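You operate a simulated robot arm through the tools that you are given. There is no shell and no other tool. Be economical: measure what you need, move in short steps, check, and stop when the job is done.

You are at the controls of a simulated two-armed robot. One attempt, no reset.

JOB
On the work table, fold the towel in half.
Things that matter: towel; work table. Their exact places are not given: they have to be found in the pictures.

The check looks at the end state, three seconds after you hand in, the way a careful person would. Anything else that was tipped, shoved, dropped, spilled or broken makes it a failure. Flat cloth is picked up by pressing the open fingertips on it (5 to 10 N) and closing them slowly along it; thin cloth reads only 2 to 8 mm in the jaws.

ROBOT AND FRAMES
Two 7-joint arms with two-finger parallel grippers on one trunk, on a base that drives. Base frame: it is fixed to the floor where the robot stands at the start and does not move with it; the origin is under the middle of the robot, x ahead of it, y to its left, z up. Lengths are in m, angles in degrees, forces in N, time in s.
The left shoulder is at the start at [0.07, 0.163, 1.12], the right one opposite. With the tool pointing down near the work surface each hand reaches from about 0.38 to 0.88 m from the robot's upright axis, wherever it stands, measured 20 degrees to its own side. Places, roughly: work table [0.8, 0.1, 0.8]. Payload 3.43 kg a hand.
The TCP of each hand is the grasp point between the finger pads, 0.034 m short of the fingertips. In the tool frame z runs along the fingers and y along their closing line. The gripper opens to 0.128 m. The fingers are 0.024 m wide and 0.012 m thick; the gripper's body (0.048 by 0.13 m) begins 0.096 m behind the TCP.
Orientation is that of the tool frame in the base frame, as a unit quaternion [x, y, z, w]. With the fingers straight down and closing along the base's y, the tool's x points along the base's -x, its y along +y and its z along -z.

CONTROLS
- The arms move only by the tool apply_moves. It takes "left_series", "right_series" or both (then of equal length, played together; a hand with none holds still); each is one flat list of numbers, 6 for each row, row after row: the shift along the tool's x, y, z in m, then the turn, a rotation vector about the tool's x, y, z in degrees. In form: [tx, ty, tz, ax, ay, az, tx, ty, tz, ax, ay, az, ...]. A call has 1 to 20 rows; each row shifts and turns the commanded pose from where the row before left it, along the tool's axes as they then stand. "left_jaw" and "right_jaw" are, for a hand that has rows, the closure, from 0 (fully open) to 1 (shut), set as the call begins (left out, the last holds). A row lasts 0.2 s, in which the tool goes at most 0.05 m and 8.6 degrees; a call with a longer step from one row to the next is refused whole, and so is a gripper value outside its range. A pose out of reach is approached as far as the arm can. The call stops where the force on the tool passes 40 N (or 10 N more than at its start, if that is more) or the arm is blocked; 0.2 s more then pass. The fingers move at their own pace (about 0.153 m/s each) and stop on an object; they squeeze with about 36 N. The grip force told is the motor's: it shows also when the fingers shut on nothing. Time passes only in rows, and 0.2 s behind the last, so rows that do not move let the fingers close. It gives the time, the measured TCP pose, the force on the tool (base axes), the opening and the grip force at its end, in the units of the frame above (readings bear some noise).
- Cameras (640 x 400 px; columns grow to the right, rows downward): "scene" is now at [0.1325, -0.007, 1.3316]; the picture's right is [-0.08, -1.00, 0.00], its down [-0.71, 0.06, -0.71] and it looks along [0.70, -0.06, -0.71] (base axes); focal length 287 px, centre (320, 200). "left" rides on the left gripper at [0.076, 0.011, -0.16] in its tool frame; the picture's right is [-0.15, 0.99, 0.00], its down [-0.88, -0.13, -0.46] and it looks along [-0.45, -0.07, 0.89] (tool axes); focal length 234 px, centre (320, 200). "right" rides on the right gripper at [0.076, -0.011, -0.16] in its tool frame; the picture's right is [0.15, 0.99, 0.00], its down [-0.88, 0.13, -0.46] and it looks along [-0.45, 0.07, 0.89] (tool axes); focal length 234 px, centre (320, 200).
- grab_frame(camera): a new picture of that camera. The clock stands still meanwhile.
- lift_body(by): slides the trunk up (or, below 0, down) by that many m; the arms and the scene camera ride with it, the base frame stays. It gives what a move gives, with no picture.
- drive_base(legs): drives the robot by 1 to 6 legs, each [ahead, left, turn to the left] in m, m and degrees, along the robot's own axes; the way and the turn of a leg run together, so that a leg with both is an arc; at most 1.5 m and 180 degrees a leg. The arms and the cameras ride along, it lands a little off, and it stops where it bumps. It gives what a move gives.
- turn_head(pan, tilt): turns the head with the scene camera to pan (to the left, within 86 degrees either way) and tilt (down, from -29 to 69), counted from straight ahead of the robot. It gives what a move gives.
- point_at(camera, pixels): for up to 12 pixels [column, row] of the newest picture of that camera ("zoom" is the newest enlarged one), the place [x, y, z] in the base frame of the surface seen there, good to about 0.002 m. The clock stands still meanwhile.
- inspect(camera, box): a new picture of the part [left, top, right, bottom] of that camera's present view, enlarged. The clock stands still meanwhile.
- finish_job(): hands the job in; it is judged then, once.

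Go step by step. Measure first, check grasps and placings, and put right what went wrong. The budget is 80 turns and 70 pictures, counting those below and the enlarged ones. Unless the task says otherwise, let go and move clear before handing in.

The tools are called after ">>>" by a JSON object that holds its "api" and its "payload". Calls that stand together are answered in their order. apply_moves: Moves the arms, as the interface text tells. Its arguments: {"type":"object","properties":{"left_series":{"type":"array","items":{"type":"number"}},"left_jaw":{"type":"number"},"right_series":{"type":"array","items":{"type":"number"}},"right_jaw":{"type":"number"}},"required":[]} The other tools are called the same way: lift_body (by) slides the trunk up or down; drive_base (legs) drives the base; turn_head (pan, tilt) turns the head that bears the scene camera; grab_frame (camera) takes a picture; point_at (camera, pixels) gives the place of the surface under pixels of a picture; inspect (camera, box) takes an enlarged picture of a part of a camera's view; finish_job () hands the job in.

At the start:

```text
time_s: 0.0
left_ee_pos: [0.6439, 0.2123, 1.0433]
left_orientation: [-0.002, 1.0, 0.001, 0.0]
left_force: [0.0, 0.1, 0.0]
left_finger_gap: 0.1278
left_grasp_force: 0.1
right_ee_pos: [0.6349, -0.2625, 1.0436]
right_orientation: [0.0, 1.0, -0.001, 0.0]
right_force: [0.0, 0.2, -1.0]
right_finger_gap: 0.1281
right_grasp_force: 0.2
trunk travel left (down, up): [-0.6, 0.34]
robot x, y, heading: [-0.0021, 0.0002, 0.2]
head pan, tilt: [-4.5, 45.1]
```

scene: 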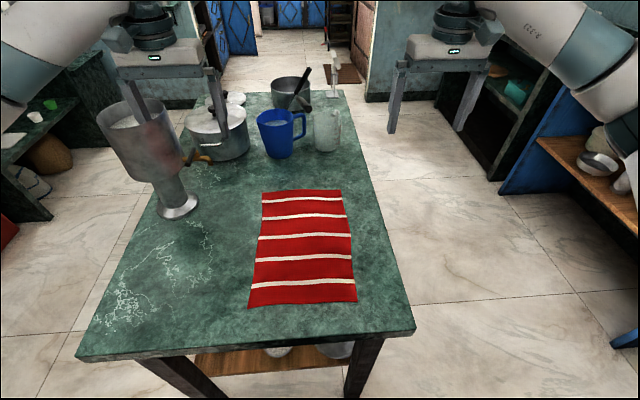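
right: 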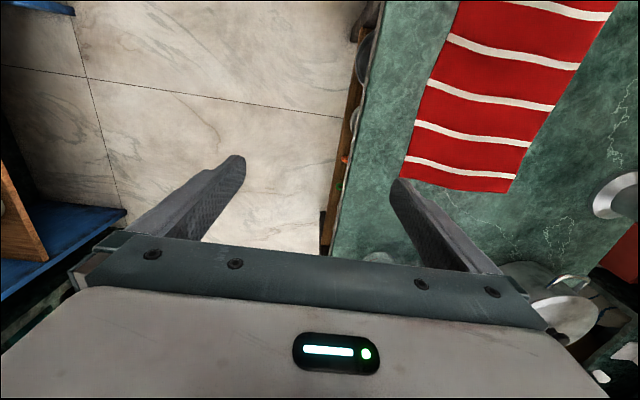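
left: 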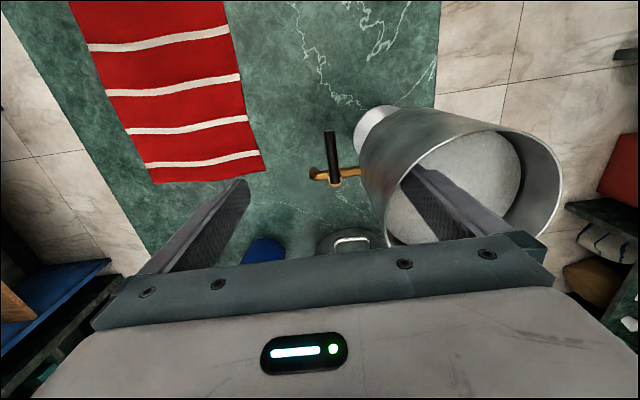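

The towel lies flat in the scene picture with corners near (263,191), (341,189), (357,301), (249,307). I measure these and nearby objects.

>>> {"api": "point_at", "payload": {"camera": "scene", "pixels": [[264, 193], [340, 191], [356, 300], [250, 305], [258, 250], [351, 248], [302, 247], [178, 208], [278, 150], [325, 148], [230, 320], [400, 325]]}}

>>> {"api": "inspect", "payload": {"camera": "scene", "box": [220, 170, 380, 320]}}

```text
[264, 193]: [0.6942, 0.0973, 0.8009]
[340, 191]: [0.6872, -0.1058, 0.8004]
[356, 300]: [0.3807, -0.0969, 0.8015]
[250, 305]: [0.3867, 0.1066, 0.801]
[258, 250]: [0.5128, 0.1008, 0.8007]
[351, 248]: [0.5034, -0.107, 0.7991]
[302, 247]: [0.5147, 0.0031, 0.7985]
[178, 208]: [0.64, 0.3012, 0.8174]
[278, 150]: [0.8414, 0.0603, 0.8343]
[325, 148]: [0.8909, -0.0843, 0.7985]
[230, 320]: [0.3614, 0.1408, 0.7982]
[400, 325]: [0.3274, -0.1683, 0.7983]
```

```text
2.67 times, centred on (300, 245) of scene
```

zoom: 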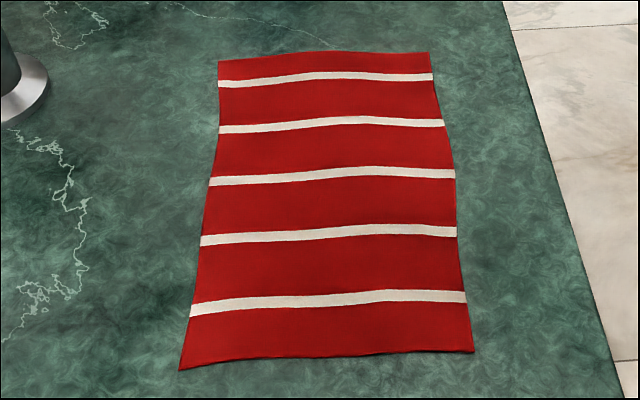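

The towel spans x 0.38–0.69 and y ±0.105, with the table at z≈0.798. Before moving the left hand I check how high the tall metal vessel next to it is.

>>> {"api": "point_at", "payload": {"camera": "scene", "pixels": [[101, 120], [166, 110], [150, 125], [186, 160], [205, 157], [265, 115], [300, 115], [272, 85]]}}

>>> {"api": "point_at", "payload": {"camera": "left", "pixels": [[555, 180], [400, 150], [440, 120], [330, 135], [315, 173], [385, 200]]}}

```text
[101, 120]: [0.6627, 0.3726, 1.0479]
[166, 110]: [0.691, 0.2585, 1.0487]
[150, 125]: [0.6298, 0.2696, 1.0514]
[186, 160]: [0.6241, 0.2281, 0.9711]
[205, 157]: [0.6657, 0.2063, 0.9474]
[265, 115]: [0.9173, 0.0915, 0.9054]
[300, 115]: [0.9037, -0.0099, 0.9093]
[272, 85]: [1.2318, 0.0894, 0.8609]
```

```text
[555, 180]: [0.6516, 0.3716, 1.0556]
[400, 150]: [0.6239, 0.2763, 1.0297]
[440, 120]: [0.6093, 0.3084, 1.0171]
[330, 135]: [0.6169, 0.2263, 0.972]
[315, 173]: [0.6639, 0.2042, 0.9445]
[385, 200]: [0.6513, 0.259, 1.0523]
```

The left finger (y≈0.276, tip z≈1.01) is just inside the vessel's rim, whose top is at z≈1.05. I raise that hand straight up before anything else.

>>> {"api": "apply_moves", "payload": {"left_series": [0, 0, -0.02, 0, 0, 0, 0, 0, -0.03, 0, 0, 0, 0, 0, -0.04, 0, 0, 0, 0, 0, -0.03, 0, 0, 0, 0, 0, 0, 0, 0, 0]}}

>>> {"api": "apply_moves", "payload": {"left_series": [0, -0.03, 0, 0, 0, 0, 0, -0.04, 0, 0, 0, 0, 0, -0.03, 0, 0, 0, 0, 0.03, -0.02, 0, 0, 0, 0, 0, 0, 0, 0, 0, 0]}}

>>> {"api": "grab_frame", "payload": {"camera": "scene"}}

```text
time_s: 1.2
left_ee_pos: [0.6454, 0.2121, 1.1628]
left_orientation: [-0.001, 1.0, -0.001, -0.001]
left_force: [-0.9, 0.3, -1.1]
left_finger_gap: 0.1281
left_grasp_force: 0.1
right_ee_pos: [0.6358, -0.2608, 1.0429]
right_orientation: [0.0, 1.0, 0.001, 0.001]
right_force: [-0.3, 1.1, -0.5]
right_finger_gap: 0.1282
right_grasp_force: 0.1
trunk travel left (down, up): [-0.6, 0.34]
robot x, y, heading: [0.0022, -0.0012, -0.3]
head pan, tilt: [-4.5, 45.1]
```

```text
time_s: 2.4
left_ee_pos: [0.6148, 0.0928, 1.1628]
left_orientation: [0.0, 1.0, 0.0, -0.001]
left_force: [0.0, 0.5, -0.4]
left_finger_gap: 0.1282
left_grasp_force: 0.0
right_ee_pos: [0.6361, -0.262, 1.0431]
right_orientation: [-0.001, 1.0, 0.001, 0.0]
right_force: [-0.4, -0.4, 0.0]
right_finger_gap: 0.1282
right_grasp_force: 0.0
trunk travel left (down, up): [-0.6, 0.34]
robot x, y, heading: [-0.0007, -0.0021, -0.0]
head pan, tilt: [-4.5, 45.1]
```

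```text
65 pictures are left
```

scene: 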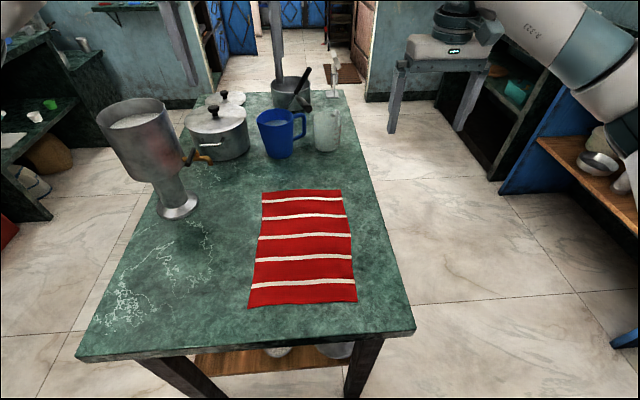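

The left hand is clear and the vessel still stands. I back off and sidestep right, so the left forearm stays away from the vessel.

>>> {"api": "drive_base", "payload": {"legs": [[-0.1, 0, 0], [0, -0.17, 0]]}}

>>> {"api": "turn_head", "payload": {"pan": 14, "tilt": 45}}

>>> {"api": "grab_frame", "payload": {"camera": "scene"}}

```text
time_s: 4.6
left_ee_pos: [0.5137, -0.0736, 1.1637]
left_orientation: [-0.002, 1.0, 0.0, 0.0]
left_force: [0.2, 0.1, 0.7]
left_finger_gap: 0.1282
left_grasp_force: 0.1
right_ee_pos: [0.5373, -0.4284, 1.0426]
right_orientation: [-0.001, 1.0, 0.0, 0.0]
right_force: [-0.2, -0.2, 0.4]
right_finger_gap: 0.1281
right_grasp_force: 0.1
trunk travel left (down, up): [-0.6, 0.34]
robot x, y, heading: [-0.0992, -0.1666, 0.0]
head pan, tilt: [-4.5, 45.1]
```

```text
time_s: 5.4
left_ee_pos: [0.5145, -0.0737, 1.1627]
left_orientation: [-0.002, 1.0, 0.0, 0.001]
left_force: [-0.3, -0.2, 0.0]
left_finger_gap: 0.1281
left_grasp_force: 0.1
right_ee_pos: [0.5371, -0.4284, 1.0427]
right_orientation: [-0.001, 1.0, 0.0, 0.0]
right_force: [1.0, -0.5, 0.3]
right_finger_gap: 0.1279
right_grasp_force: 0.1
trunk travel left (down, up): [-0.6, 0.34]
robot x, y, heading: [-0.0967, -0.1714, 0.2]
head pan, tilt: [14.0, 45.0]
```

```text
64 pictures are left
```

scene: 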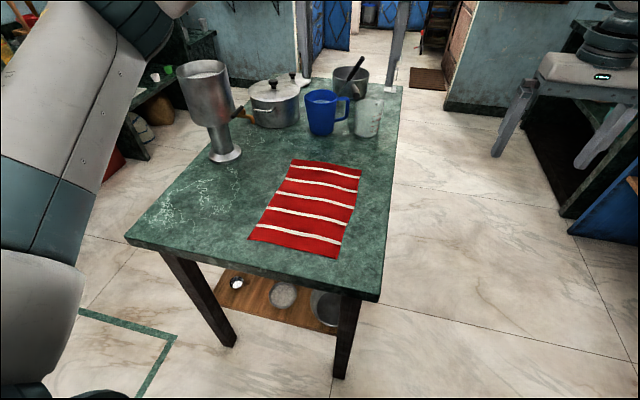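

The robot now stands at (−0.097, −0.171) and both forearms have free space. I bring both hands above the far corners of the towel, jaws narrowed.

>>> {"api": "apply_moves", "payload": {"left_series": [-0.01625, 0.0146, 0.0263, 0, 0, 0, -0.01625, 0.0146, 0.0263, 0, 0, 0, -0.01625, 0.0146, 0.0263, 0, 0, 0, -0.01625, 0.0146, 0.0263, 0, 0, 0, -0.01625, 0.0146, 0.0263, 0, 0, 0, -0.01625, 0.0146, 0.0263, 0, 0, 0, -0.01625, 0.0146, 0.0263, 0, 0, 0, -0.01625, 0.0146, 0.0263, 0, 0, 0, -0.01625, 0.0146, 0.0263, 0, 0, 0, -0.01625, 0.0146, 0.0263, 0, 0, 0, 0, 0, 0, 0, 0, 0], "right_series": [-0.0135, 0.0348, 0.0143, 0, 0, 0, -0.0135, 0.0348, 0.0143, 0, 0, 0, -0.0135, 0.0348, 0.0143, 0, 0, 0, -0.0135, 0.0348, 0.0143, 0, 0, 0, -0.0135, 0.0348, 0.0143, 0, 0, 0, -0.0135, 0.0348, 0.0143, 0, 0, 0, -0.0135, 0.0348, 0.0143, 0, 0, 0, -0.0135, 0.0348, 0.0143, 0, 0, 0, -0.0135, 0.0348, 0.0143, 0, 0, 0, -0.0135, 0.0348, 0.0143, 0, 0, 0, 0, 0, 0, 0, 0, 0], "left_jaw": 0.7, "right_jaw": 0.7}}

>>> {"api": "grab_frame", "payload": {"camera": "scene"}}

>>> {"api": "grab_frame", "payload": {"camera": "left"}}

>>> {"api": "grab_frame", "payload": {"camera": "right"}}

```text
time_s: 7.8
left_ee_pos: [0.6748, 0.0707, 0.8993]
left_orientation: [-0.002, 1.0, 0.001, 0.0]
left_force: [0.3, -0.4, 0.3]
left_finger_gap: 0.0379
left_grasp_force: 0.2
right_ee_pos: [0.6669, -0.0857, 0.9014]
right_orientation: [-0.001, 1.0, 0.001, 0.0]
right_force: [0.4, -0.9, -0.2]
right_finger_gap: 0.0383
right_grasp_force: 0.1
right hand out of reach, approached as far as the arm can: row 10
trunk travel left (down, up): [-0.6, 0.34]
robot x, y, heading: [-0.0982, -0.1715, 0.5]
head pan, tilt: [14.0, 45.0]
```

```text
63 pictures are left
```

scene: 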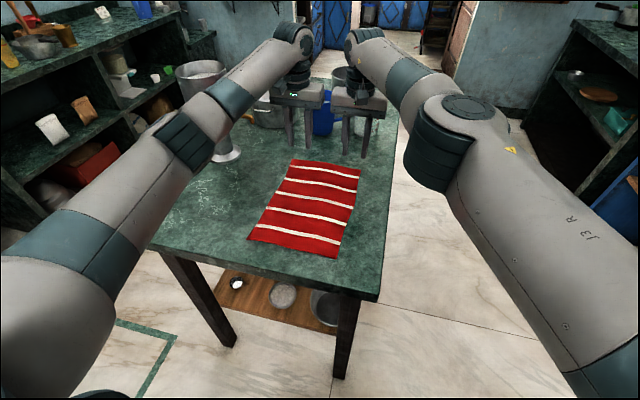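

```text
62 pictures are left
```

left: 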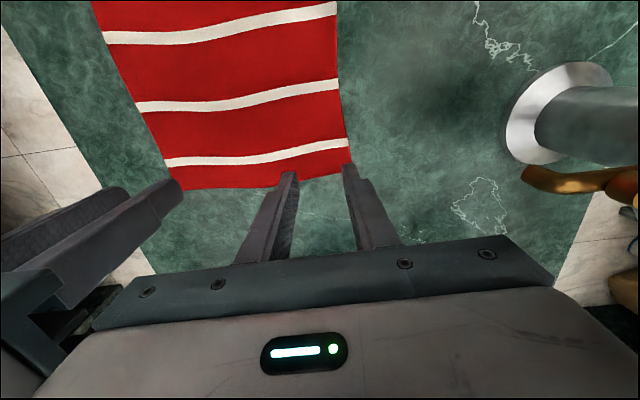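

```text
61 pictures are left
```

right: 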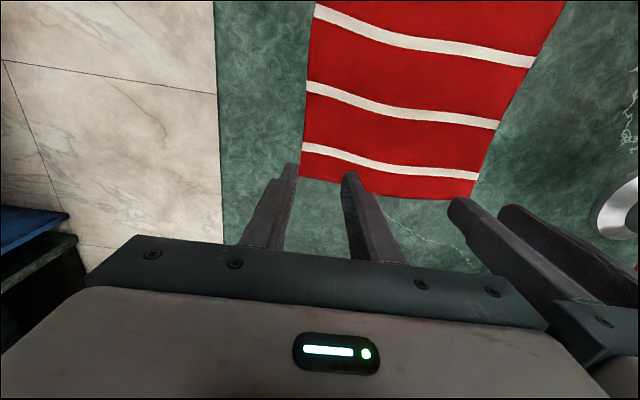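

The right hand has reached its limit at x≈0.667. I draw both hands back a little and drive 0.06 m ahead.

>>> {"api": "apply_moves", "payload": {"left_series": [0.03, 0, 0, 0, 0, 0, 0.03, 0, 0, 0, 0, 0], "right_series": [0.03, 0, 0, 0, 0, 0, 0.03, 0, 0, 0, 0, 0]}}

>>> {"api": "drive_base", "payload": {"legs": [[0.06, 0, 0]]}}

>>> {"api": "grab_frame", "payload": {"camera": "scene"}}

>>> {"api": "grab_frame", "payload": {"camera": "left"}}

>>> {"api": "grab_frame", "payload": {"camera": "right"}}

```text
time_s: 8.4
left_ee_pos: [0.6127, 0.0736, 0.9011]
left_orientation: [-0.002, 1.0, -0.001, 0.0]
left_force: [-0.5, -0.2, 0.2]
left_finger_gap: 0.0384
left_grasp_force: 0.0
right_ee_pos: [0.6053, -0.0819, 0.9016]
right_orientation: [-0.001, 1.0, -0.001, 0.001]
right_force: [-0.6, 0.1, -0.1]
right_finger_gap: 0.0385
right_grasp_force: 0.0
trunk travel left (down, up): [-0.6, 0.34]
robot x, y, heading: [-0.1011, -0.1722, 0.1]
head pan, tilt: [14.0, 45.0]
```

```text
time_s: 9.4
left_ee_pos: [0.6747, 0.0733, 0.8999]
left_orientation: [-0.003, 1.0, -0.001, -0.001]
left_force: [0.0, 0.7, 0.5]
left_finger_gap: 0.0383
left_grasp_force: 0.1
right_ee_pos: [0.6676, -0.0818, 0.8994]
right_orientation: [-0.003, 1.0, 0.0, 0.0]
right_force: [0.1, 0.6, -0.4]
right_finger_gap: 0.0383
right_grasp_force: 0.2
trunk travel left (down, up): [-0.6, 0.34]
robot x, y, heading: [-0.0391, -0.1712, 0.4]
head pan, tilt: [14.0, 45.0]
```

```text
60 pictures are left
```

scene: 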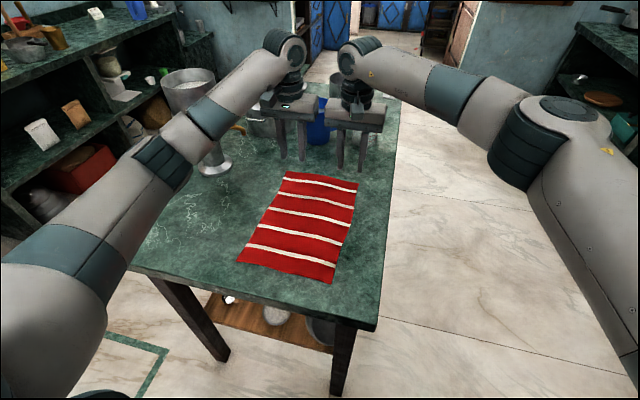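

```text
59 pictures are left
```

left: 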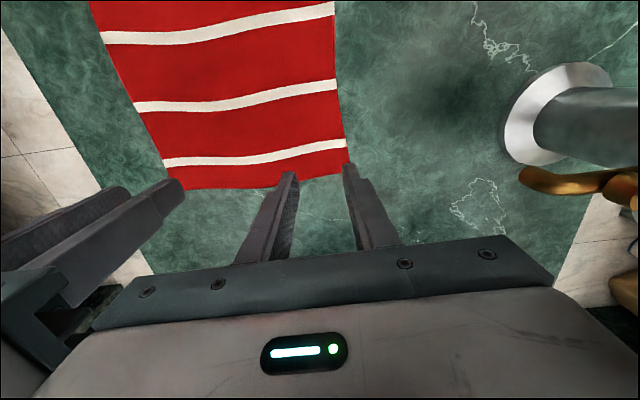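

```text
58 pictures are left
```

right: 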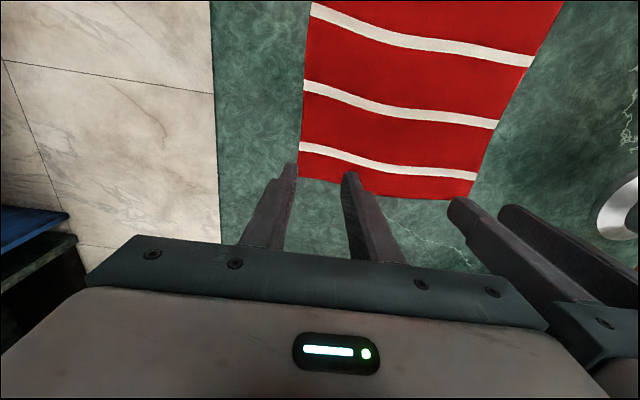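

I measure the far corners precisely in the wrist pictures: left corner near (343,172) in the left one, right corner near (300,177) in the right one, and points along the edge.

>>> {"api": "point_at", "payload": {"camera": "left", "pixels": [[344, 165], [336, 172], [314, 176], [330, 172], [270, 184], [342, 130]]}}

>>> {"api": "point_at", "payload": {"camera": "right", "pixels": [[303, 174], [320, 178], [335, 181], [375, 190], [306, 130], [303, 150], [258, 160]]}}

```text
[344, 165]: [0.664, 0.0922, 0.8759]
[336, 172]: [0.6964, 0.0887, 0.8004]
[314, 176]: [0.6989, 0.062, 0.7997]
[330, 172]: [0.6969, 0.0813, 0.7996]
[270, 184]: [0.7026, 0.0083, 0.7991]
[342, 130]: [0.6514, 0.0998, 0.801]
```

```text
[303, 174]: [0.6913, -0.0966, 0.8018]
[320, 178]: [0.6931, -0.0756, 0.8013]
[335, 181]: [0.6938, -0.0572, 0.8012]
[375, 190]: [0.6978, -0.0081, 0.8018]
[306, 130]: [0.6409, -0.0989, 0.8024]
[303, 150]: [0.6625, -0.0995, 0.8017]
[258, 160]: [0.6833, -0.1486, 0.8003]
```

The far edge is at x≈0.697 (left) and 0.692 (right). I fine-align, narrow the jaws a bit more and descend to just above the cloth.

>>> {"api": "apply_moves", "payload": {"left_series": [-0.009, -0.0035, 0.01, 0, 0, 0, 0, 0, 0.025, 0, 0, 0, 0, 0, 0.02, 0, 0, 0, 0, 0, 0, 0, 0, 0], "right_series": [-0.011, 0.008, 0.01, 0, 0, 0, 0, 0, 0.025, 0, 0, 0, 0, 0, 0.02, 0, 0, 0, 0, 0, 0, 0, 0, 0], "left_jaw": 0.76, "right_jaw": 0.76}}

>>> {"api": "apply_moves", "payload": {"left_series": [0, 0, 0.005, 0, 0, 0, 0, 0, 0.003, 0, 0, 0, 0, 0, 0.002, 0, 0, 0, 0, 0, 0, 0, 0, 0], "right_series": [0, 0, 0.005, 0, 0, 0, 0, 0, 0.003, 0, 0, 0, 0, 0, 0.002, 0, 0, 0, 0, 0, 0, 0, 0, 0]}}

```text
time_s: 10.4
left_ee_pos: [0.6842, 0.069, 0.8443]
left_orientation: [-0.003, 1.0, 0.0, 0.0]
left_force: [0.2, 0.2, 0.3]
left_finger_gap: 0.0307
left_grasp_force: 0.0
right_ee_pos: [0.6766, -0.0743, 0.8446]
right_orientation: [-0.003, 1.0, 0.0, 0.0]
right_force: [0.0, 0.2, -0.4]
right_finger_gap: 0.0308
right_grasp_force: 0.0
trunk travel left (down, up): [-0.6, 0.34]
robot x, y, heading: [-0.0374, -0.1672, 0.1]
head pan, tilt: [14.0, 45.0]
```

```text
time_s: 11.4
left_ee_pos: [0.6838, 0.0678, 0.8364]
left_orientation: [-0.003, 1.0, 0.0, 0.001]
left_force: [1.1, 0.8, 4.3]
left_finger_gap: 0.0306
left_grasp_force: 0.0
right_ee_pos: [0.6774, -0.0741, 0.8345]
right_orientation: [-0.004, 1.0, 0.0, 0.001]
right_force: [0.7, 1.2, 3.1]
right_finger_gap: 0.0305
right_grasp_force: 0.0
trunk travel left (down, up): [-0.6, 0.34]
robot x, y, heading: [-0.0403, -0.1687, 0.3]
head pan, tilt: [14.0, 45.0]
```

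Both hands touch the cloth (4.3 N and 3.1 N). I press slightly more.

>>> {"api": "apply_moves", "payload": {"left_series": [0, 0, 0.0015, 0, 0, 0, 0, 0, 0, 0, 0, 0], "right_series": [0, 0, 0.0025, 0, 0, 0, 0, 0, 0, 0, 0, 0]}}

```text
time_s: 12.0
left_ee_pos: [0.6828, 0.0686, 0.8366]
left_orientation: [-0.003, 1.0, 0.0, 0.001]
left_force: [2.5, 0.7, 8.4]
left_finger_gap: 0.0307
left_grasp_force: 0.0
right_ee_pos: [0.6747, -0.0756, 0.8357]
right_orientation: [-0.002, 1.0, 0.001, 0.001]
right_force: [2.9, 1.5, 17.4]
right_finger_gap: 0.0308
right_grasp_force: 0.1
trunk travel left (down, up): [-0.6, 0.34]
robot x, y, heading: [-0.0376, -0.1691, 0.1]
head pan, tilt: [14.0, 45.0]
```

The right hand presses too hard (17 N), so I ease it by 1.5 mm.

>>> {"api": "apply_moves", "payload": {"left_series": [0, 0, 0, 0, 0, 0, 0, 0, 0, 0, 0, 0], "right_series": [0, 0, -0.0013, 0, 0, 0, 0, 0, 0, 0, 0, 0]}}

```text
time_s: 12.6
left_ee_pos: [0.6829, 0.0684, 0.8352]
left_orientation: [-0.003, 1.0, 0.0, 0.001]
left_force: [3.1, 0.6, 12.7]
left_finger_gap: 0.0307
left_grasp_force: 0.0
right_ee_pos: [0.6748, -0.0751, 0.8361]
right_orientation: [-0.003, 1.0, 0.0, 0.0]
right_force: [3.0, 1.1, 14.2]
right_finger_gap: 0.0307
right_grasp_force: 0.0
trunk travel left (down, up): [-0.6, 0.34]
robot x, y, heading: [-0.0364, -0.172, 0.2]
head pan, tilt: [14.0, 45.0]
```

>>> {"api": "apply_moves", "payload": {"left_series": [0, 0, -0.0008, 0, 0, 0, 0, 0, 0, 0, 0, 0], "right_series": [0, 0, -0.001, 0, 0, 0, 0, 0, 0, 0, 0, 0]}}

```text
time_s: 13.2
left_ee_pos: [0.681, 0.069, 0.835]
left_orientation: [-0.002, 1.0, 0.0, 0.001]
left_force: [2.7, 0.3, 10.6]
left_finger_gap: 0.0306
left_grasp_force: 0.1
right_ee_pos: [0.6767, -0.0746, 0.8349]
right_orientation: [-0.003, 1.0, -0.001, 0.0]
right_force: [0.0, 1.0, 9.0]
right_finger_gap: 0.0305
right_grasp_force: 0.1
trunk travel left (down, up): [-0.6, 0.34]
robot x, y, heading: [-0.0373, -0.1693, 0.3]
head pan, tilt: [14.0, 45.0]
```

Forces are now about 9–10 N each, which is in range. I close the jaws in small steps.

>>> {"api": "apply_moves", "payload": {"left_series": [0, 0, -0.0003, 0, 0, 0], "right_series": [0, 0, 0, 0, 0, 0], "left_jaw": 0.82, "right_jaw": 0.82}}

>>> {"api": "apply_moves", "payload": {"left_series": [0, 0, 0, 0, 0, 0], "right_series": [0, 0, 0, 0, 0, 0], "left_jaw": 0.88, "right_jaw": 0.88}}

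>>> {"api": "apply_moves", "payload": {"left_series": [0, 0, 0, 0, 0, 0], "right_series": [0, 0, 0, 0, 0, 0], "left_jaw": 0.94, "right_jaw": 0.94}}

>>> {"api": "apply_moves", "payload": {"left_series": [0, 0, 0, 0, 0, 0, 0, 0, 0, 0, 0, 0], "right_series": [0, 0, 0, 0, 0, 0, 0, 0, 0, 0, 0, 0], "left_jaw": 1.0, "right_jaw": 1.0}}

>>> {"api": "grab_frame", "payload": {"camera": "left"}}

>>> {"api": "grab_frame", "payload": {"camera": "right"}}

```text
time_s: 13.6
left_ee_pos: [0.6827, 0.0673, 0.8355]
left_orientation: [-0.002, 1.0, 0.0, 0.001]
left_force: [0.0, -0.6, 7.0]
left_finger_gap: 0.0221
left_grasp_force: 0.1
right_ee_pos: [0.675, -0.0734, 0.8351]
right_orientation: [-0.002, 1.0, 0.0, 0.0]
right_force: [-1.2, -0.2, 7.0]
right_finger_gap: 0.0222
right_grasp_force: 0.0
trunk travel left (down, up): [-0.6, 0.34]
robot x, y, heading: [-0.0358, -0.1702, -0.0]
head pan, tilt: [14.0, 45.0]
```

```text
time_s: 14.0
left_ee_pos: [0.6832, 0.0678, 0.8357]
left_orientation: [-0.002, 1.0, 0.0, 0.0]
left_force: [-1.2, -0.9, 6.5]
left_finger_gap: 0.0148
left_grasp_force: 0.0
right_ee_pos: [0.6764, -0.0747, 0.8362]
right_orientation: [-0.002, 1.0, 0.0, 0.001]
right_force: [-0.4, 0.4, 6.5]
right_finger_gap: 0.0147
right_grasp_force: 0.0
trunk travel left (down, up): [-0.6, 0.34]
robot x, y, heading: [-0.0436, -0.1701, 0.2]
head pan, tilt: [14.0, 45.0]
```

```text
time_s: 14.4
left_ee_pos: [0.6826, 0.0677, 0.8353]
left_orientation: [-0.003, 1.0, -0.001, 0.0]
left_force: [-0.7, -6.2, 6.1]
left_finger_gap: 0.0042
left_grasp_force: 4.3
right_ee_pos: [0.6762, -0.0742, 0.8348]
right_orientation: [-0.003, 1.0, 0.0, 0.0]
right_force: [-0.7, 5.6, 5.5]
right_finger_gap: 0.0091
right_grasp_force: 2.8
trunk travel left (down, up): [-0.6, 0.34]
robot x, y, heading: [-0.0415, -0.166, 0.4]
head pan, tilt: [14.0, 45.0]
```

```text
time_s: 15.0
left_ee_pos: [0.6826, 0.0681, 0.8357]
left_orientation: [-0.003, 1.0, -0.001, 0.0]
left_force: [-0.4, -15.6, 3.7]
left_finger_gap: 0.0023
left_grasp_force: 36.0
right_ee_pos: [0.6763, -0.0727, 0.835]
right_orientation: [-0.004, 1.0, 0.001, 0.0]
right_force: [-0.4, 16.3, 5.9]
right_finger_gap: 0.002
right_grasp_force: 36.3
trunk travel left (down, up): [-0.6, 0.34]
robot x, y, heading: [-0.0381, -0.1693, 0.3]
head pan, tilt: [14.0, 45.0]
```

```text
57 pictures are left
```

left: 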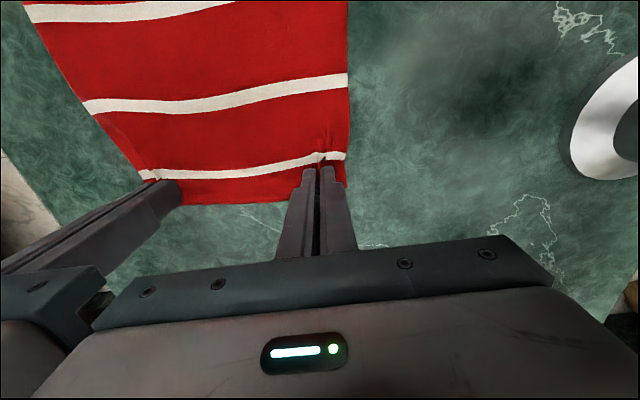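

```text
56 pictures are left
```

right: 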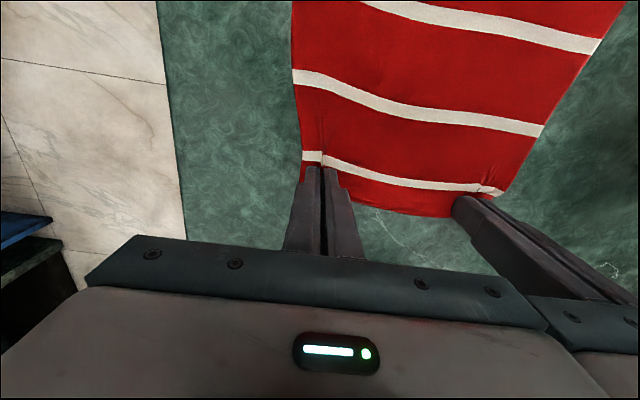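

Both jaws hold cloth (2 mm, 36 N). I ease the hands 2 mm inward to relax tension, lift a little, and look.

>>> {"api": "apply_moves", "payload": {"left_series": [0, -0.002, -0.005, 0, 0, 0, 0.003, 0, -0.02, 0, 0, 0, 0.005, 0, -0.025, 0, 0, 0, 0, 0, 0, 0, 0, 0], "right_series": [0, 0.002, -0.005, 0, 0, 0, 0.003, 0, -0.02, 0, 0, 0, 0.005, 0, -0.025, 0, 0, 0, 0, 0, 0, 0, 0, 0]}}

>>> {"api": "grab_frame", "payload": {"camera": "scene"}}

>>> {"api": "grab_frame", "payload": {"camera": "left"}}

```text
time_s: 16.0
left_ee_pos: [0.6762, 0.0659, 0.8839]
left_orientation: [-0.002, 1.0, 0.0, -0.001]
left_force: [-0.5, -12.9, 0.1]
left_finger_gap: 0.0018
left_grasp_force: 36.2
right_ee_pos: [0.6696, -0.0716, 0.885]
right_orientation: [-0.002, 1.0, -0.001, -0.001]
right_force: [-0.4, 13.4, -0.6]
right_finger_gap: 0.0023
right_grasp_force: 35.9
trunk travel left (down, up): [-0.6, 0.34]
robot x, y, heading: [-0.0398, -0.1696, 0.3]
head pan, tilt: [14.0, 45.0]
```

```text
55 pictures are left
```

scene: 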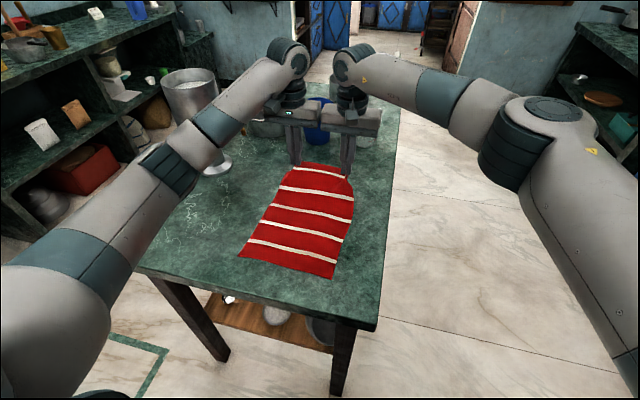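

```text
54 pictures are left
```

left: 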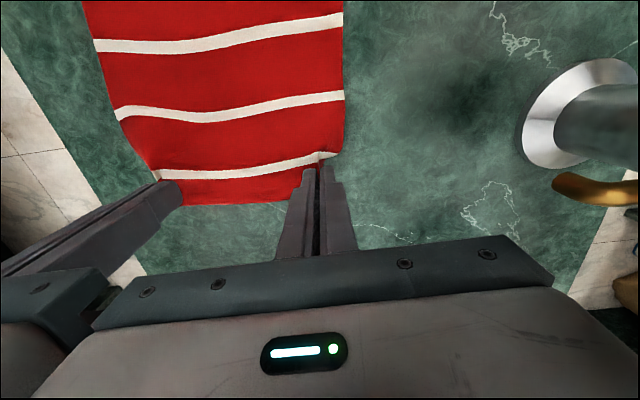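

Both corners are lifted and held. I carry them inward along the fold arc, then pitch the hands so the fingers point forward and the edge can turn over as the towel folds.

>>> {"api": "apply_moves", "payload": {"left_series": [0.03, 0, -0.015, 0, 0, 0, 0.035, 0, -0.012, 0, 0, 0, 0.04, 0, -0.01, 0, 0, 0, 0, 0, 0, 0, -7.5, 0, 0, 0, 0, 0, -7.5, 0, 0, 0, 0, 0, -7.5, 0, 0, 0, 0, 0, -7.5, 0, 0, 0, 0, 0, 0, 0], "right_series": [0.03, 0, -0.015, 0, 0, 0, 0.035, 0, -0.012, 0, 0, 0, 0.04, 0, -0.01, 0, 0, 0, 0, 0, 0, 0, -7.5, 0, 0, 0, 0, 0, -7.5, 0, 0, 0, 0, 0, -7.5, 0, 0, 0, 0, 0, -7.5, 0, 0, 0, 0, 0, 0, 0]}}

>>> {"api": "grab_frame", "payload": {"camera": "scene"}}

```text
time_s: 17.8
left_ee_pos: [0.5725, 0.0654, 0.922]
left_orientation: [-0.002, 0.966, 0.0, 0.259]
left_force: [0.0, -10.5, 0.9]
left_finger_gap: 0.002
left_grasp_force: 35.8
right_ee_pos: [0.5637, -0.0726, 0.9213]
right_orientation: [-0.003, 0.966, 0.002, 0.259]
right_force: [0.2, 10.8, 0.2]
right_finger_gap: 0.0019
right_grasp_force: 36.3
trunk travel left (down, up): [-0.6, 0.34]
robot x, y, heading: [-0.0374, -0.17, 0.2]
head pan, tilt: [14.0, 45.0]
```

```text
53 pictures are left
```

scene: 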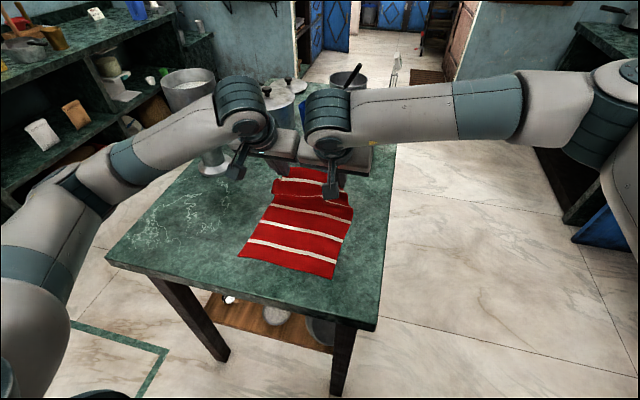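

The rotation goes the right way (fingers point forward-down at 30°). I pitch another 30°.

>>> {"api": "apply_moves", "payload": {"left_series": [0, 0, 0, 0, -7.5, 0, 0, 0, 0, 0, -7.5, 0, 0, 0, 0, 0, -7.5, 0, 0, 0, 0, 0, -7.5, 0, 0, 0, 0, 0, 0, 0], "right_series": [0, 0, 0, 0, -7.5, 0, 0, 0, 0, 0, -7.5, 0, 0, 0, 0, 0, -7.5, 0, 0, 0, 0, 0, -7.5, 0, 0, 0, 0, 0, 0, 0]}}

>>> {"api": "grab_frame", "payload": {"camera": "scene"}}

```text
time_s: 19.0
left_ee_pos: [0.57, 0.0653, 0.9215]
left_orientation: [-0.002, 0.866, 0.0, 0.5]
left_force: [0.6, -12.1, 1.5]
left_finger_gap: 0.0018
left_grasp_force: 35.8
right_ee_pos: [0.5634, -0.0727, 0.9207]
right_orientation: [-0.003, 0.866, 0.002, 0.501]
right_force: [-0.4, 10.7, -0.6]
right_finger_gap: 0.0021
right_grasp_force: 36.3
trunk travel left (down, up): [-0.6, 0.34]
robot x, y, heading: [-0.0407, -0.1695, 0.2]
head pan, tilt: [14.0, 45.0]
```

```text
52 pictures are left
```

scene: 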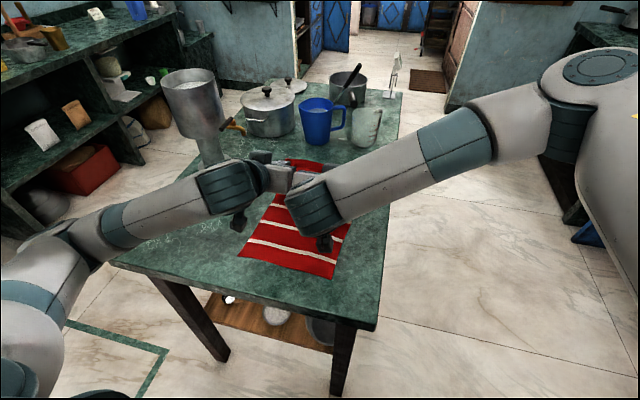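

The 60° pitch was reached with the towel still held. I drive back 0.1 m at this height to carry the edge past the middle.

>>> {"api": "drive_base", "payload": {"legs": [[-0.1, 0, 0]]}}

>>> {"api": "grab_frame", "payload": {"camera": "scene"}}

>>> {"api": "grab_frame", "payload": {"camera": "left"}}

```text
time_s: 20.1
left_ee_pos: [0.4695, 0.0656, 0.9222]
left_orientation: [-0.003, 0.866, 0.001, 0.5]
left_force: [-0.7, -10.9, -0.1]
left_finger_gap: 0.0019
left_grasp_force: 36.2
right_ee_pos: [0.4635, -0.0724, 0.9226]
right_orientation: [-0.002, 0.866, 0.001, 0.5]
right_force: [-0.3, 10.9, -0.4]
right_finger_gap: 0.0021
right_grasp_force: 35.9
trunk travel left (down, up): [-0.6, 0.34]
robot x, y, heading: [-0.1404, -0.1656, 0.0]
head pan, tilt: [14.0, 45.0]
```

```text
51 pictures are left
```

scene: 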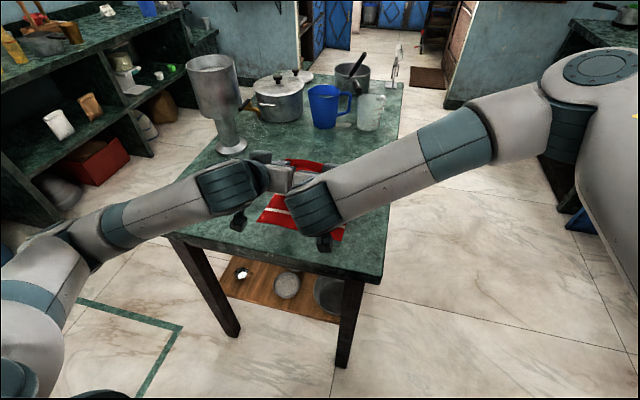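

```text
50 pictures are left
```

left: 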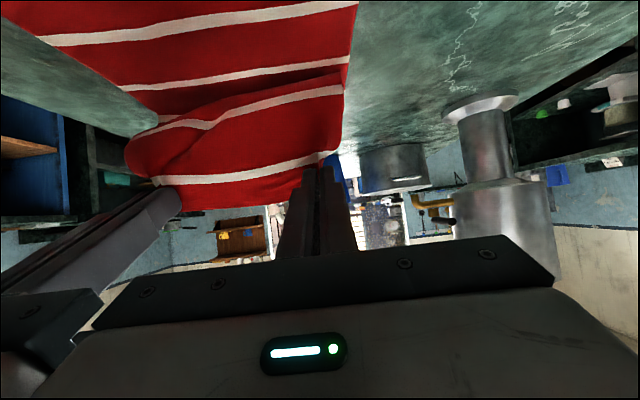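

The towel hangs well, folding over toward the near side. I carry the edge back and down along the arc to just above the near edge.

>>> {"api": "apply_moves", "payload": {"left_series": [0.0173, 0, -0.0153, 0, 0, 0, 0.0173, 0, -0.0153, 0, 0, 0, 0.0173, 0, -0.0153, 0, 0, 0, 0.0208, 0, 0.0007, 0, 0, 0, 0.0208, 0, 0.0007, 0, 0, 0, 0.0208, 0, 0.0007, 0, 0, 0, 0, 0, 0, 0, 0, 0], "right_series": [0.0173, 0, -0.0153, 0, 0, 0, 0.0173, 0, -0.0153, 0, 0, 0, 0.0173, 0, -0.0153, 0, 0, 0, 0.0208, 0, 0.0007, 0, 0, 0, 0.0208, 0, 0.0007, 0, 0, 0, 0.0208, 0, 0.0007, 0, 0, 0, 0, 0, 0, 0, 0, 0]}}

>>> {"api": "grab_frame", "payload": {"camera": "scene"}}

>>> {"api": "grab_frame", "payload": {"camera": "left"}}

>>> {"api": "grab_frame", "payload": {"camera": "right"}}

```text
time_s: 21.8
left_ee_pos: [0.3974, 0.0627, 0.8356]
left_orientation: [-0.002, 0.866, 0.001, 0.5]
left_force: [-3.4, -15.0, 2.2]
left_finger_gap: 0.002
left_grasp_force: 35.8
left hand out of reach, approached as far as the arm can: row 2, 3
right_ee_pos: [0.3683, -0.0724, 0.8441]
right_orientation: [-0.002, 0.866, 0.002, 0.5]
right_force: [4.3, 16.8, -2.6]
right_finger_gap: 0.0022
right_grasp_force: 35.8
trunk travel left (down, up): [-0.6, 0.34]
robot x, y, heading: [-0.1415, -0.1698, 0.1]
head pan, tilt: [14.0, 45.0]
```

```text
49 pictures are left
```

scene: 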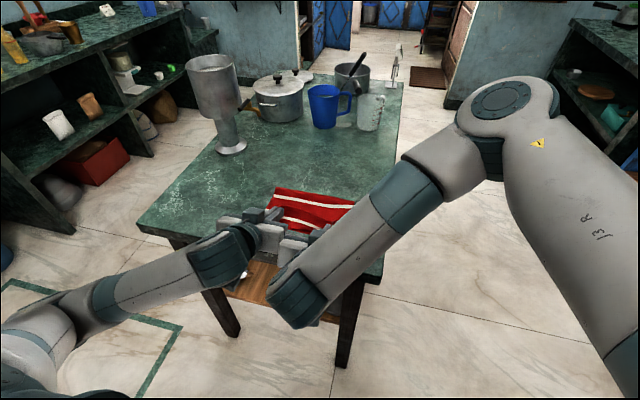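

```text
48 pictures are left
```

left: 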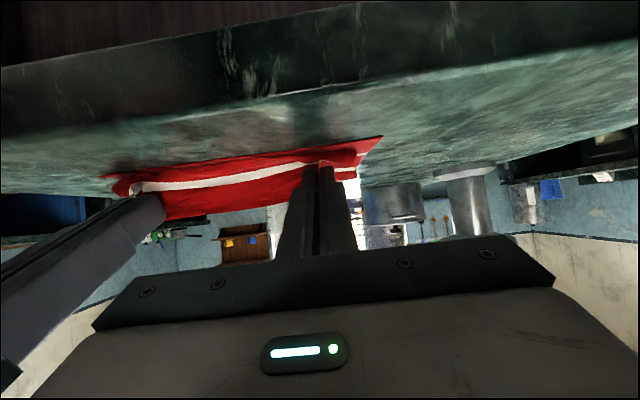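

```text
47 pictures are left
```

right: 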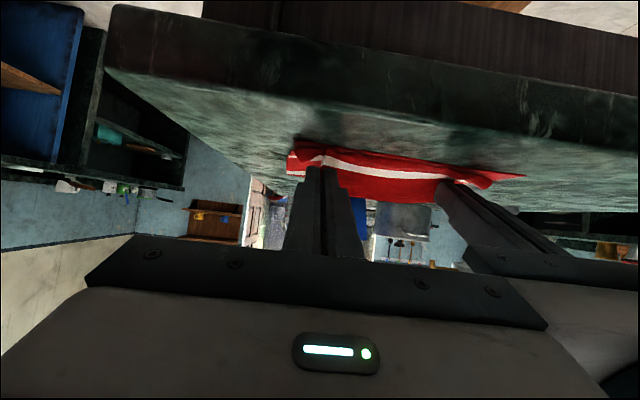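

The left hand ran into its near reach limit (x 0.397, wanted ≈0.372). I move the right hand level with it and then back the base 0.026 m.

>>> {"api": "apply_moves", "payload": {"right_series": [-0.0065, 0, 0.011, 0, 0, 0, -0.0065, 0, 0.011, 0, 0, 0]}}

>>> {"api": "drive_base", "payload": {"legs": [[-0.026, 0, 0]]}}

>>> {"api": "apply_moves", "payload": {"left_series": [0, 0, 0, 0, 0, 0], "right_series": [0, 0, 0, 0, 0, 0]}}

>>> {"api": "grab_frame", "payload": {"camera": "right"}}

>>> {"api": "grab_frame", "payload": {"camera": "left"}}

```text
time_s: 22.4
left_ee_pos: [0.3983, 0.0646, 0.8357]
left_orientation: [-0.002, 0.866, 0.001, 0.5]
left_force: [0.6, -11.7, 0.2]
left_finger_gap: 0.0021
left_grasp_force: 36.2
right_ee_pos: [0.3938, -0.0722, 0.844]
right_orientation: [-0.002, 0.866, 0.001, 0.5]
right_force: [0.2, 11.6, -1.5]
right_finger_gap: 0.0022
right_grasp_force: 36.2
trunk travel left (down, up): [-0.6, 0.34]
robot x, y, heading: [-0.1428, -0.1712, 0.2]
head pan, tilt: [14.0, 45.0]
```

```text
time_s: 23.2
left_ee_pos: [0.3716, 0.0639, 0.8363]
left_orientation: [-0.003, 0.866, 0.001, 0.5]
left_force: [-0.1, -10.2, 0.4]
left_finger_gap: 0.002
left_grasp_force: 36.0
right_ee_pos: [0.3671, -0.0725, 0.8446]
right_orientation: [-0.001, 0.866, 0.0, 0.499]
right_force: [1.1, 10.1, -1.5]
right_finger_gap: 0.0021
right_grasp_force: 36.2
trunk travel left (down, up): [-0.6, 0.34]
robot x, y, heading: [-0.1674, -0.1697, 0.4]
head pan, tilt: [14.0, 45.0]
```

```text
time_s: 23.6
left_ee_pos: [0.373, 0.0645, 0.835]
left_orientation: [-0.002, 0.867, 0.001, 0.499]
left_force: [-0.1, -6.8, 0.2]
left_finger_gap: 0.0019
left_grasp_force: 36.4
right_ee_pos: [0.3673, -0.0722, 0.8448]
right_orientation: [-0.002, 0.866, 0.002, 0.5]
right_force: [-0.6, 6.6, -0.8]
right_finger_gap: 0.0019
right_grasp_force: 36.0
trunk travel left (down, up): [-0.6, 0.34]
robot x, y, heading: [-0.1648, -0.1681, 0.1]
head pan, tilt: [14.0, 45.0]
```

```text
46 pictures are left
```

right: 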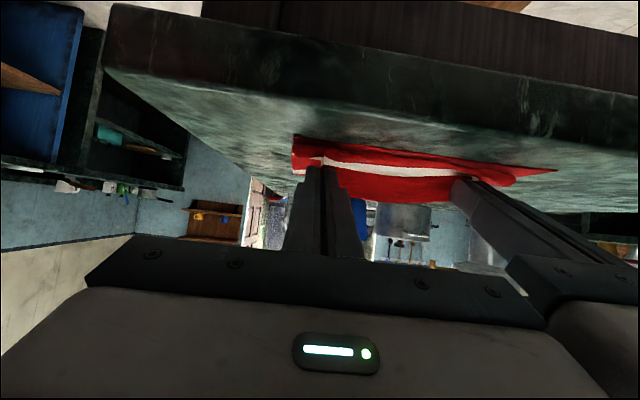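

```text
45 pictures are left
```

left: 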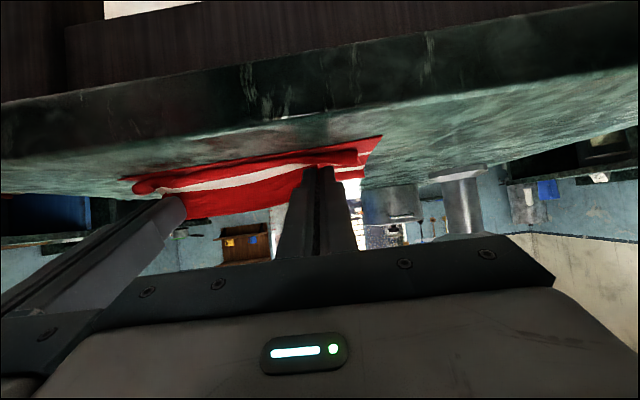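

I measure where the underlying near edge is: right picture (300,138)–(540,170), left picture (378,139)–(140,180).

>>> {"api": "point_at", "payload": {"camera": "right", "pixels": [[297, 139], [340, 146], [420, 155], [500, 165], [548, 171], [400, 167], [400, 190], [310, 148]]}}

>>> {"api": "point_at", "payload": {"camera": "left", "pixels": [[378, 140], [300, 150], [250, 160], [130, 180], [250, 175], [250, 200], [340, 160]]}}

>>> {"api": "inspect", "payload": {"camera": "left", "box": [100, 110, 420, 240]}}

```text
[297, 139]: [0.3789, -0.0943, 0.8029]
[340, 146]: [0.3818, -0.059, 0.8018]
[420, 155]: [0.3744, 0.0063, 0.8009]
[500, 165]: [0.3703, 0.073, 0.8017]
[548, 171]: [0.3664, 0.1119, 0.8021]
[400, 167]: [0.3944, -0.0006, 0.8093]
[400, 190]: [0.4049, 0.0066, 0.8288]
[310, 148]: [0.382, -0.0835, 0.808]
```

```text
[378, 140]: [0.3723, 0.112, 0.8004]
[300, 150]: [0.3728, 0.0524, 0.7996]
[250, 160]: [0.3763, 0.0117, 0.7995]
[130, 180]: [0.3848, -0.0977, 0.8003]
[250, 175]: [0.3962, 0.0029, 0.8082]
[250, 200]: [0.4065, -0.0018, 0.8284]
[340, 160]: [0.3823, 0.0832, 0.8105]
```

```text
2.00 times, centred on (260, 175) of left
```

zoom: 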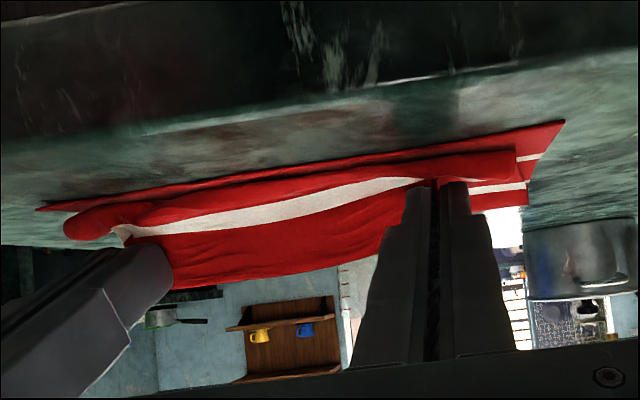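

The picture shows the flap beyond the grip already draped toward the near edge, about 1 cm from it on the left. I shift slightly back and lower both hands to the table.

>>> {"api": "apply_moves", "payload": {"left_series": [0.0031, 0, -0.0013, 0, 0, 0, 0.0031, 0, -0.0013, 0, 0, 0, 0.0031, 0, -0.0013, 0, 0, 0, 0, 0, 0, 0, 0, 0], "right_series": [0.0048, 0, 0.0016, 0, 0, 0, 0.0048, 0, 0.0016, 0, 0, 0, 0.0048, 0, 0.0016, 0, 0, 0, 0, 0, 0, 0, 0, 0]}}

>>> {"api": "inspect", "payload": {"camera": "left", "box": [100, 110, 420, 240]}}

>>> {"api": "inspect", "payload": {"camera": "right", "box": [260, 100, 580, 230]}}

```text
time_s: 24.6
left_ee_pos: [0.3669, 0.0638, 0.8296]
left_orientation: [-0.002, 0.866, 0.0, 0.501]
left_force: [1.6, -7.4, 9.4]
left_finger_gap: 0.002
left_grasp_force: 35.9
left hand out of reach, approached as far as the arm can: row 3
right_ee_pos: [0.3641, -0.0734, 0.8314]
right_orientation: [-0.002, 0.866, 0.002, 0.501]
right_force: [1.1, 8.3, 7.3]
right_finger_gap: 0.0019
right_grasp_force: 36.4
trunk travel left (down, up): [-0.6, 0.34]
robot x, y, heading: [-0.1678, -0.1661, 0.3]
head pan, tilt: [14.0, 45.0]
```

```text
2.00 times, centred on (260, 175) of left
```

zoom: 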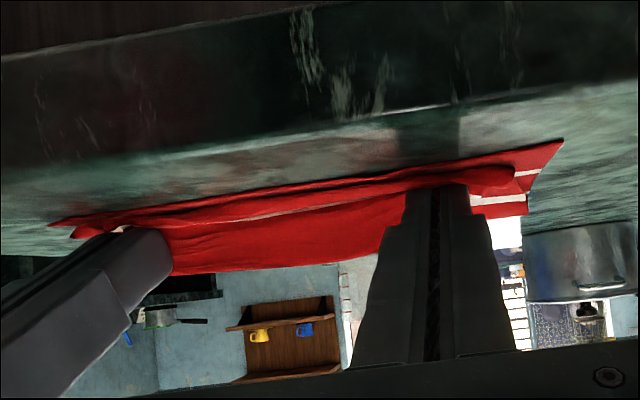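

```text
2.00 times, centred on (420, 165) of right
```

zoom: 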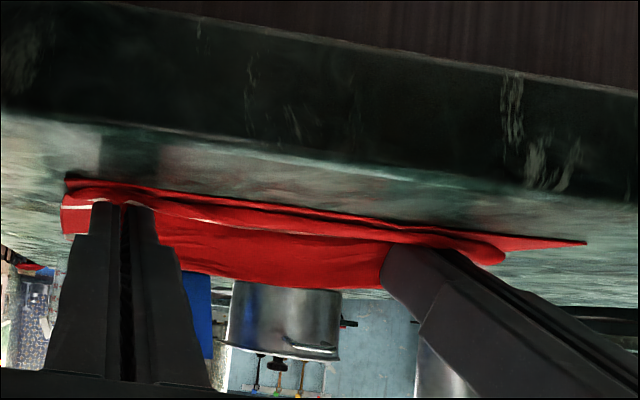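

Both hands rest on the table (9 N and 7 N) with the flap lying out along the near edge. I ease the pressure, open the jaws part way and withdraw along the fingers.

>>> {"api": "apply_moves", "payload": {"left_series": [-0.0015, 0, 0, 0, 0, 0, 0, 0, 0, 0, 0, 0], "right_series": [-0.0015, 0, 0, 0, 0, 0, 0, 0, 0, 0, 0, 0], "left_jaw": 0.88, "right_jaw": 0.88}}

>>> {"api": "apply_moves", "payload": {"left_series": [0, 0, 0, 0, 0, 0, 0, 0, 0, 0, 0, 0], "right_series": [0, 0, 0, 0, 0, 0, 0, 0, 0, 0, 0, 0], "left_jaw": 0.78, "right_jaw": 0.78}}

>>> {"api": "inspect", "payload": {"camera": "left", "box": [100, 110, 420, 240]}}

>>> {"api": "inspect", "payload": {"camera": "right", "box": [260, 100, 580, 230]}}

```text
time_s: 25.2
left_ee_pos: [0.3683, 0.0643, 0.8303]
left_orientation: [-0.003, 0.866, 0.002, 0.5]
left_force: [0.0, 2.0, 8.1]
left_finger_gap: 0.0134
left_grasp_force: 0.1
right_ee_pos: [0.3654, -0.0727, 0.8307]
right_orientation: [-0.002, 0.866, 0.001, 0.5]
right_force: [0.5, -0.3, 1.0]
right_finger_gap: 0.015
right_grasp_force: 0.1
trunk travel left (down, up): [-0.6, 0.34]
robot x, y, heading: [-0.1675, -0.1698, 0.3]
head pan, tilt: [14.0, 45.0]
```

```text
time_s: 25.8
left_ee_pos: [0.3672, 0.0639, 0.8294]
left_orientation: [-0.003, 0.866, 0.002, 0.501]
left_force: [-0.4, -1.2, 6.8]
left_finger_gap: 0.0253
left_grasp_force: 0.0
right_ee_pos: [0.3659, -0.0733, 0.8314]
right_orientation: [-0.003, 0.866, 0.003, 0.5]
right_force: [0.2, 0.2, 0.8]
right_finger_gap: 0.0278
right_grasp_force: 0.2
trunk travel left (down, up): [-0.6, 0.34]
robot x, y, heading: [-0.1675, -0.1689, 0.4]
head pan, tilt: [14.0, 45.0]
```

```text
2.00 times, centred on (260, 175) of left
```

zoom: 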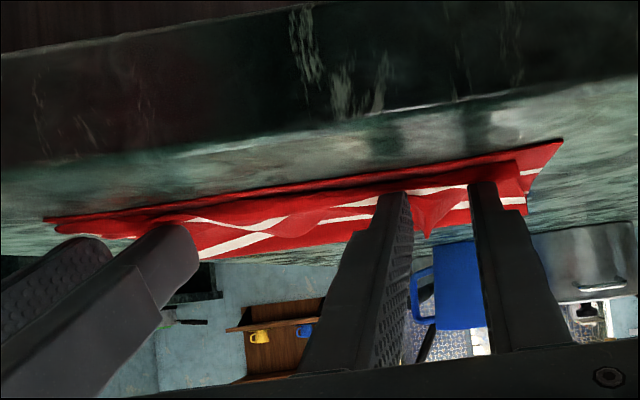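

```text
2.00 times, centred on (420, 165) of right
```

zoom: 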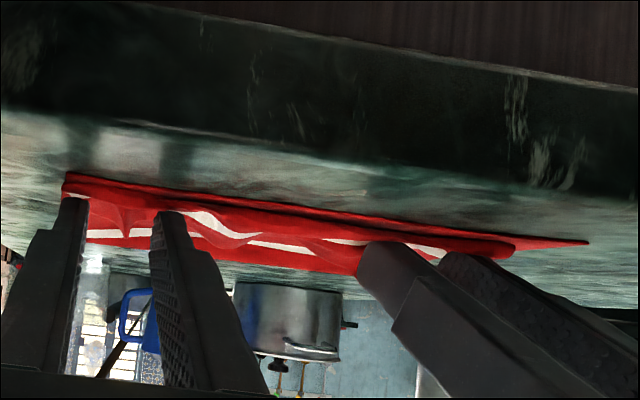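

The jaws are open and the cloth has come free. I lift both hands straight up and back the base away to view the result.

>>> {"api": "apply_moves", "payload": {"left_series": [-0.0043, 0, -0.0025, 0, 0, 0, -0.0087, 0, -0.005, 0, 0, 0, -0.0173, 0, -0.01, 0, 0, 0, -0.026, 0, -0.015, 0, 0, 0, -0.026, 0, -0.015, 0, 0, 0, -0.026, 0, -0.015, 0, 0, 0], "right_series": [-0.0043, 0, -0.0025, 0, 0, 0, -0.0087, 0, -0.005, 0, 0, 0, -0.0173, 0, -0.01, 0, 0, 0, -0.026, 0, -0.015, 0, 0, 0, -0.026, 0, -0.015, 0, 0, 0, -0.026, 0, -0.015, 0, 0, 0]}}

>>> {"api": "grab_frame", "payload": {"camera": "scene"}}

>>> {"api": "grab_frame", "payload": {"camera": "left"}}

```text
time_s: 27.2
left_ee_pos: [0.4119, 0.0626, 0.9355]
left_orientation: [-0.002, 0.866, 0.001, 0.5]
left_force: [-0.2, -0.4, -0.1]
left_finger_gap: 0.0281
left_grasp_force: 0.1
left hand out of reach, approached as far as the arm can: row 2, 3, 4, 5, 6
right_ee_pos: [0.3652, -0.0725, 0.9573]
right_orientation: [-0.002, 0.866, 0.001, 0.5]
right_force: [0.6, -0.1, -0.2]
right_finger_gap: 0.0283
right_grasp_force: 0.0
trunk travel left (down, up): [-0.6, 0.34]
robot x, y, heading: [-0.1679, -0.1685, 0.1]
head pan, tilt: [14.0, 45.0]
```

```text
39 pictures are left
```

scene: 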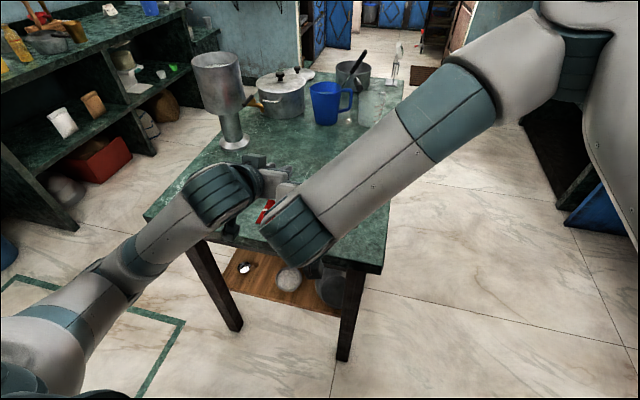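

```text
38 pictures are left
```

left: 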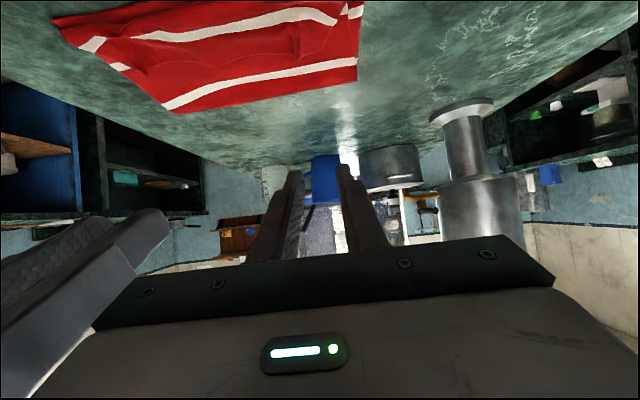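

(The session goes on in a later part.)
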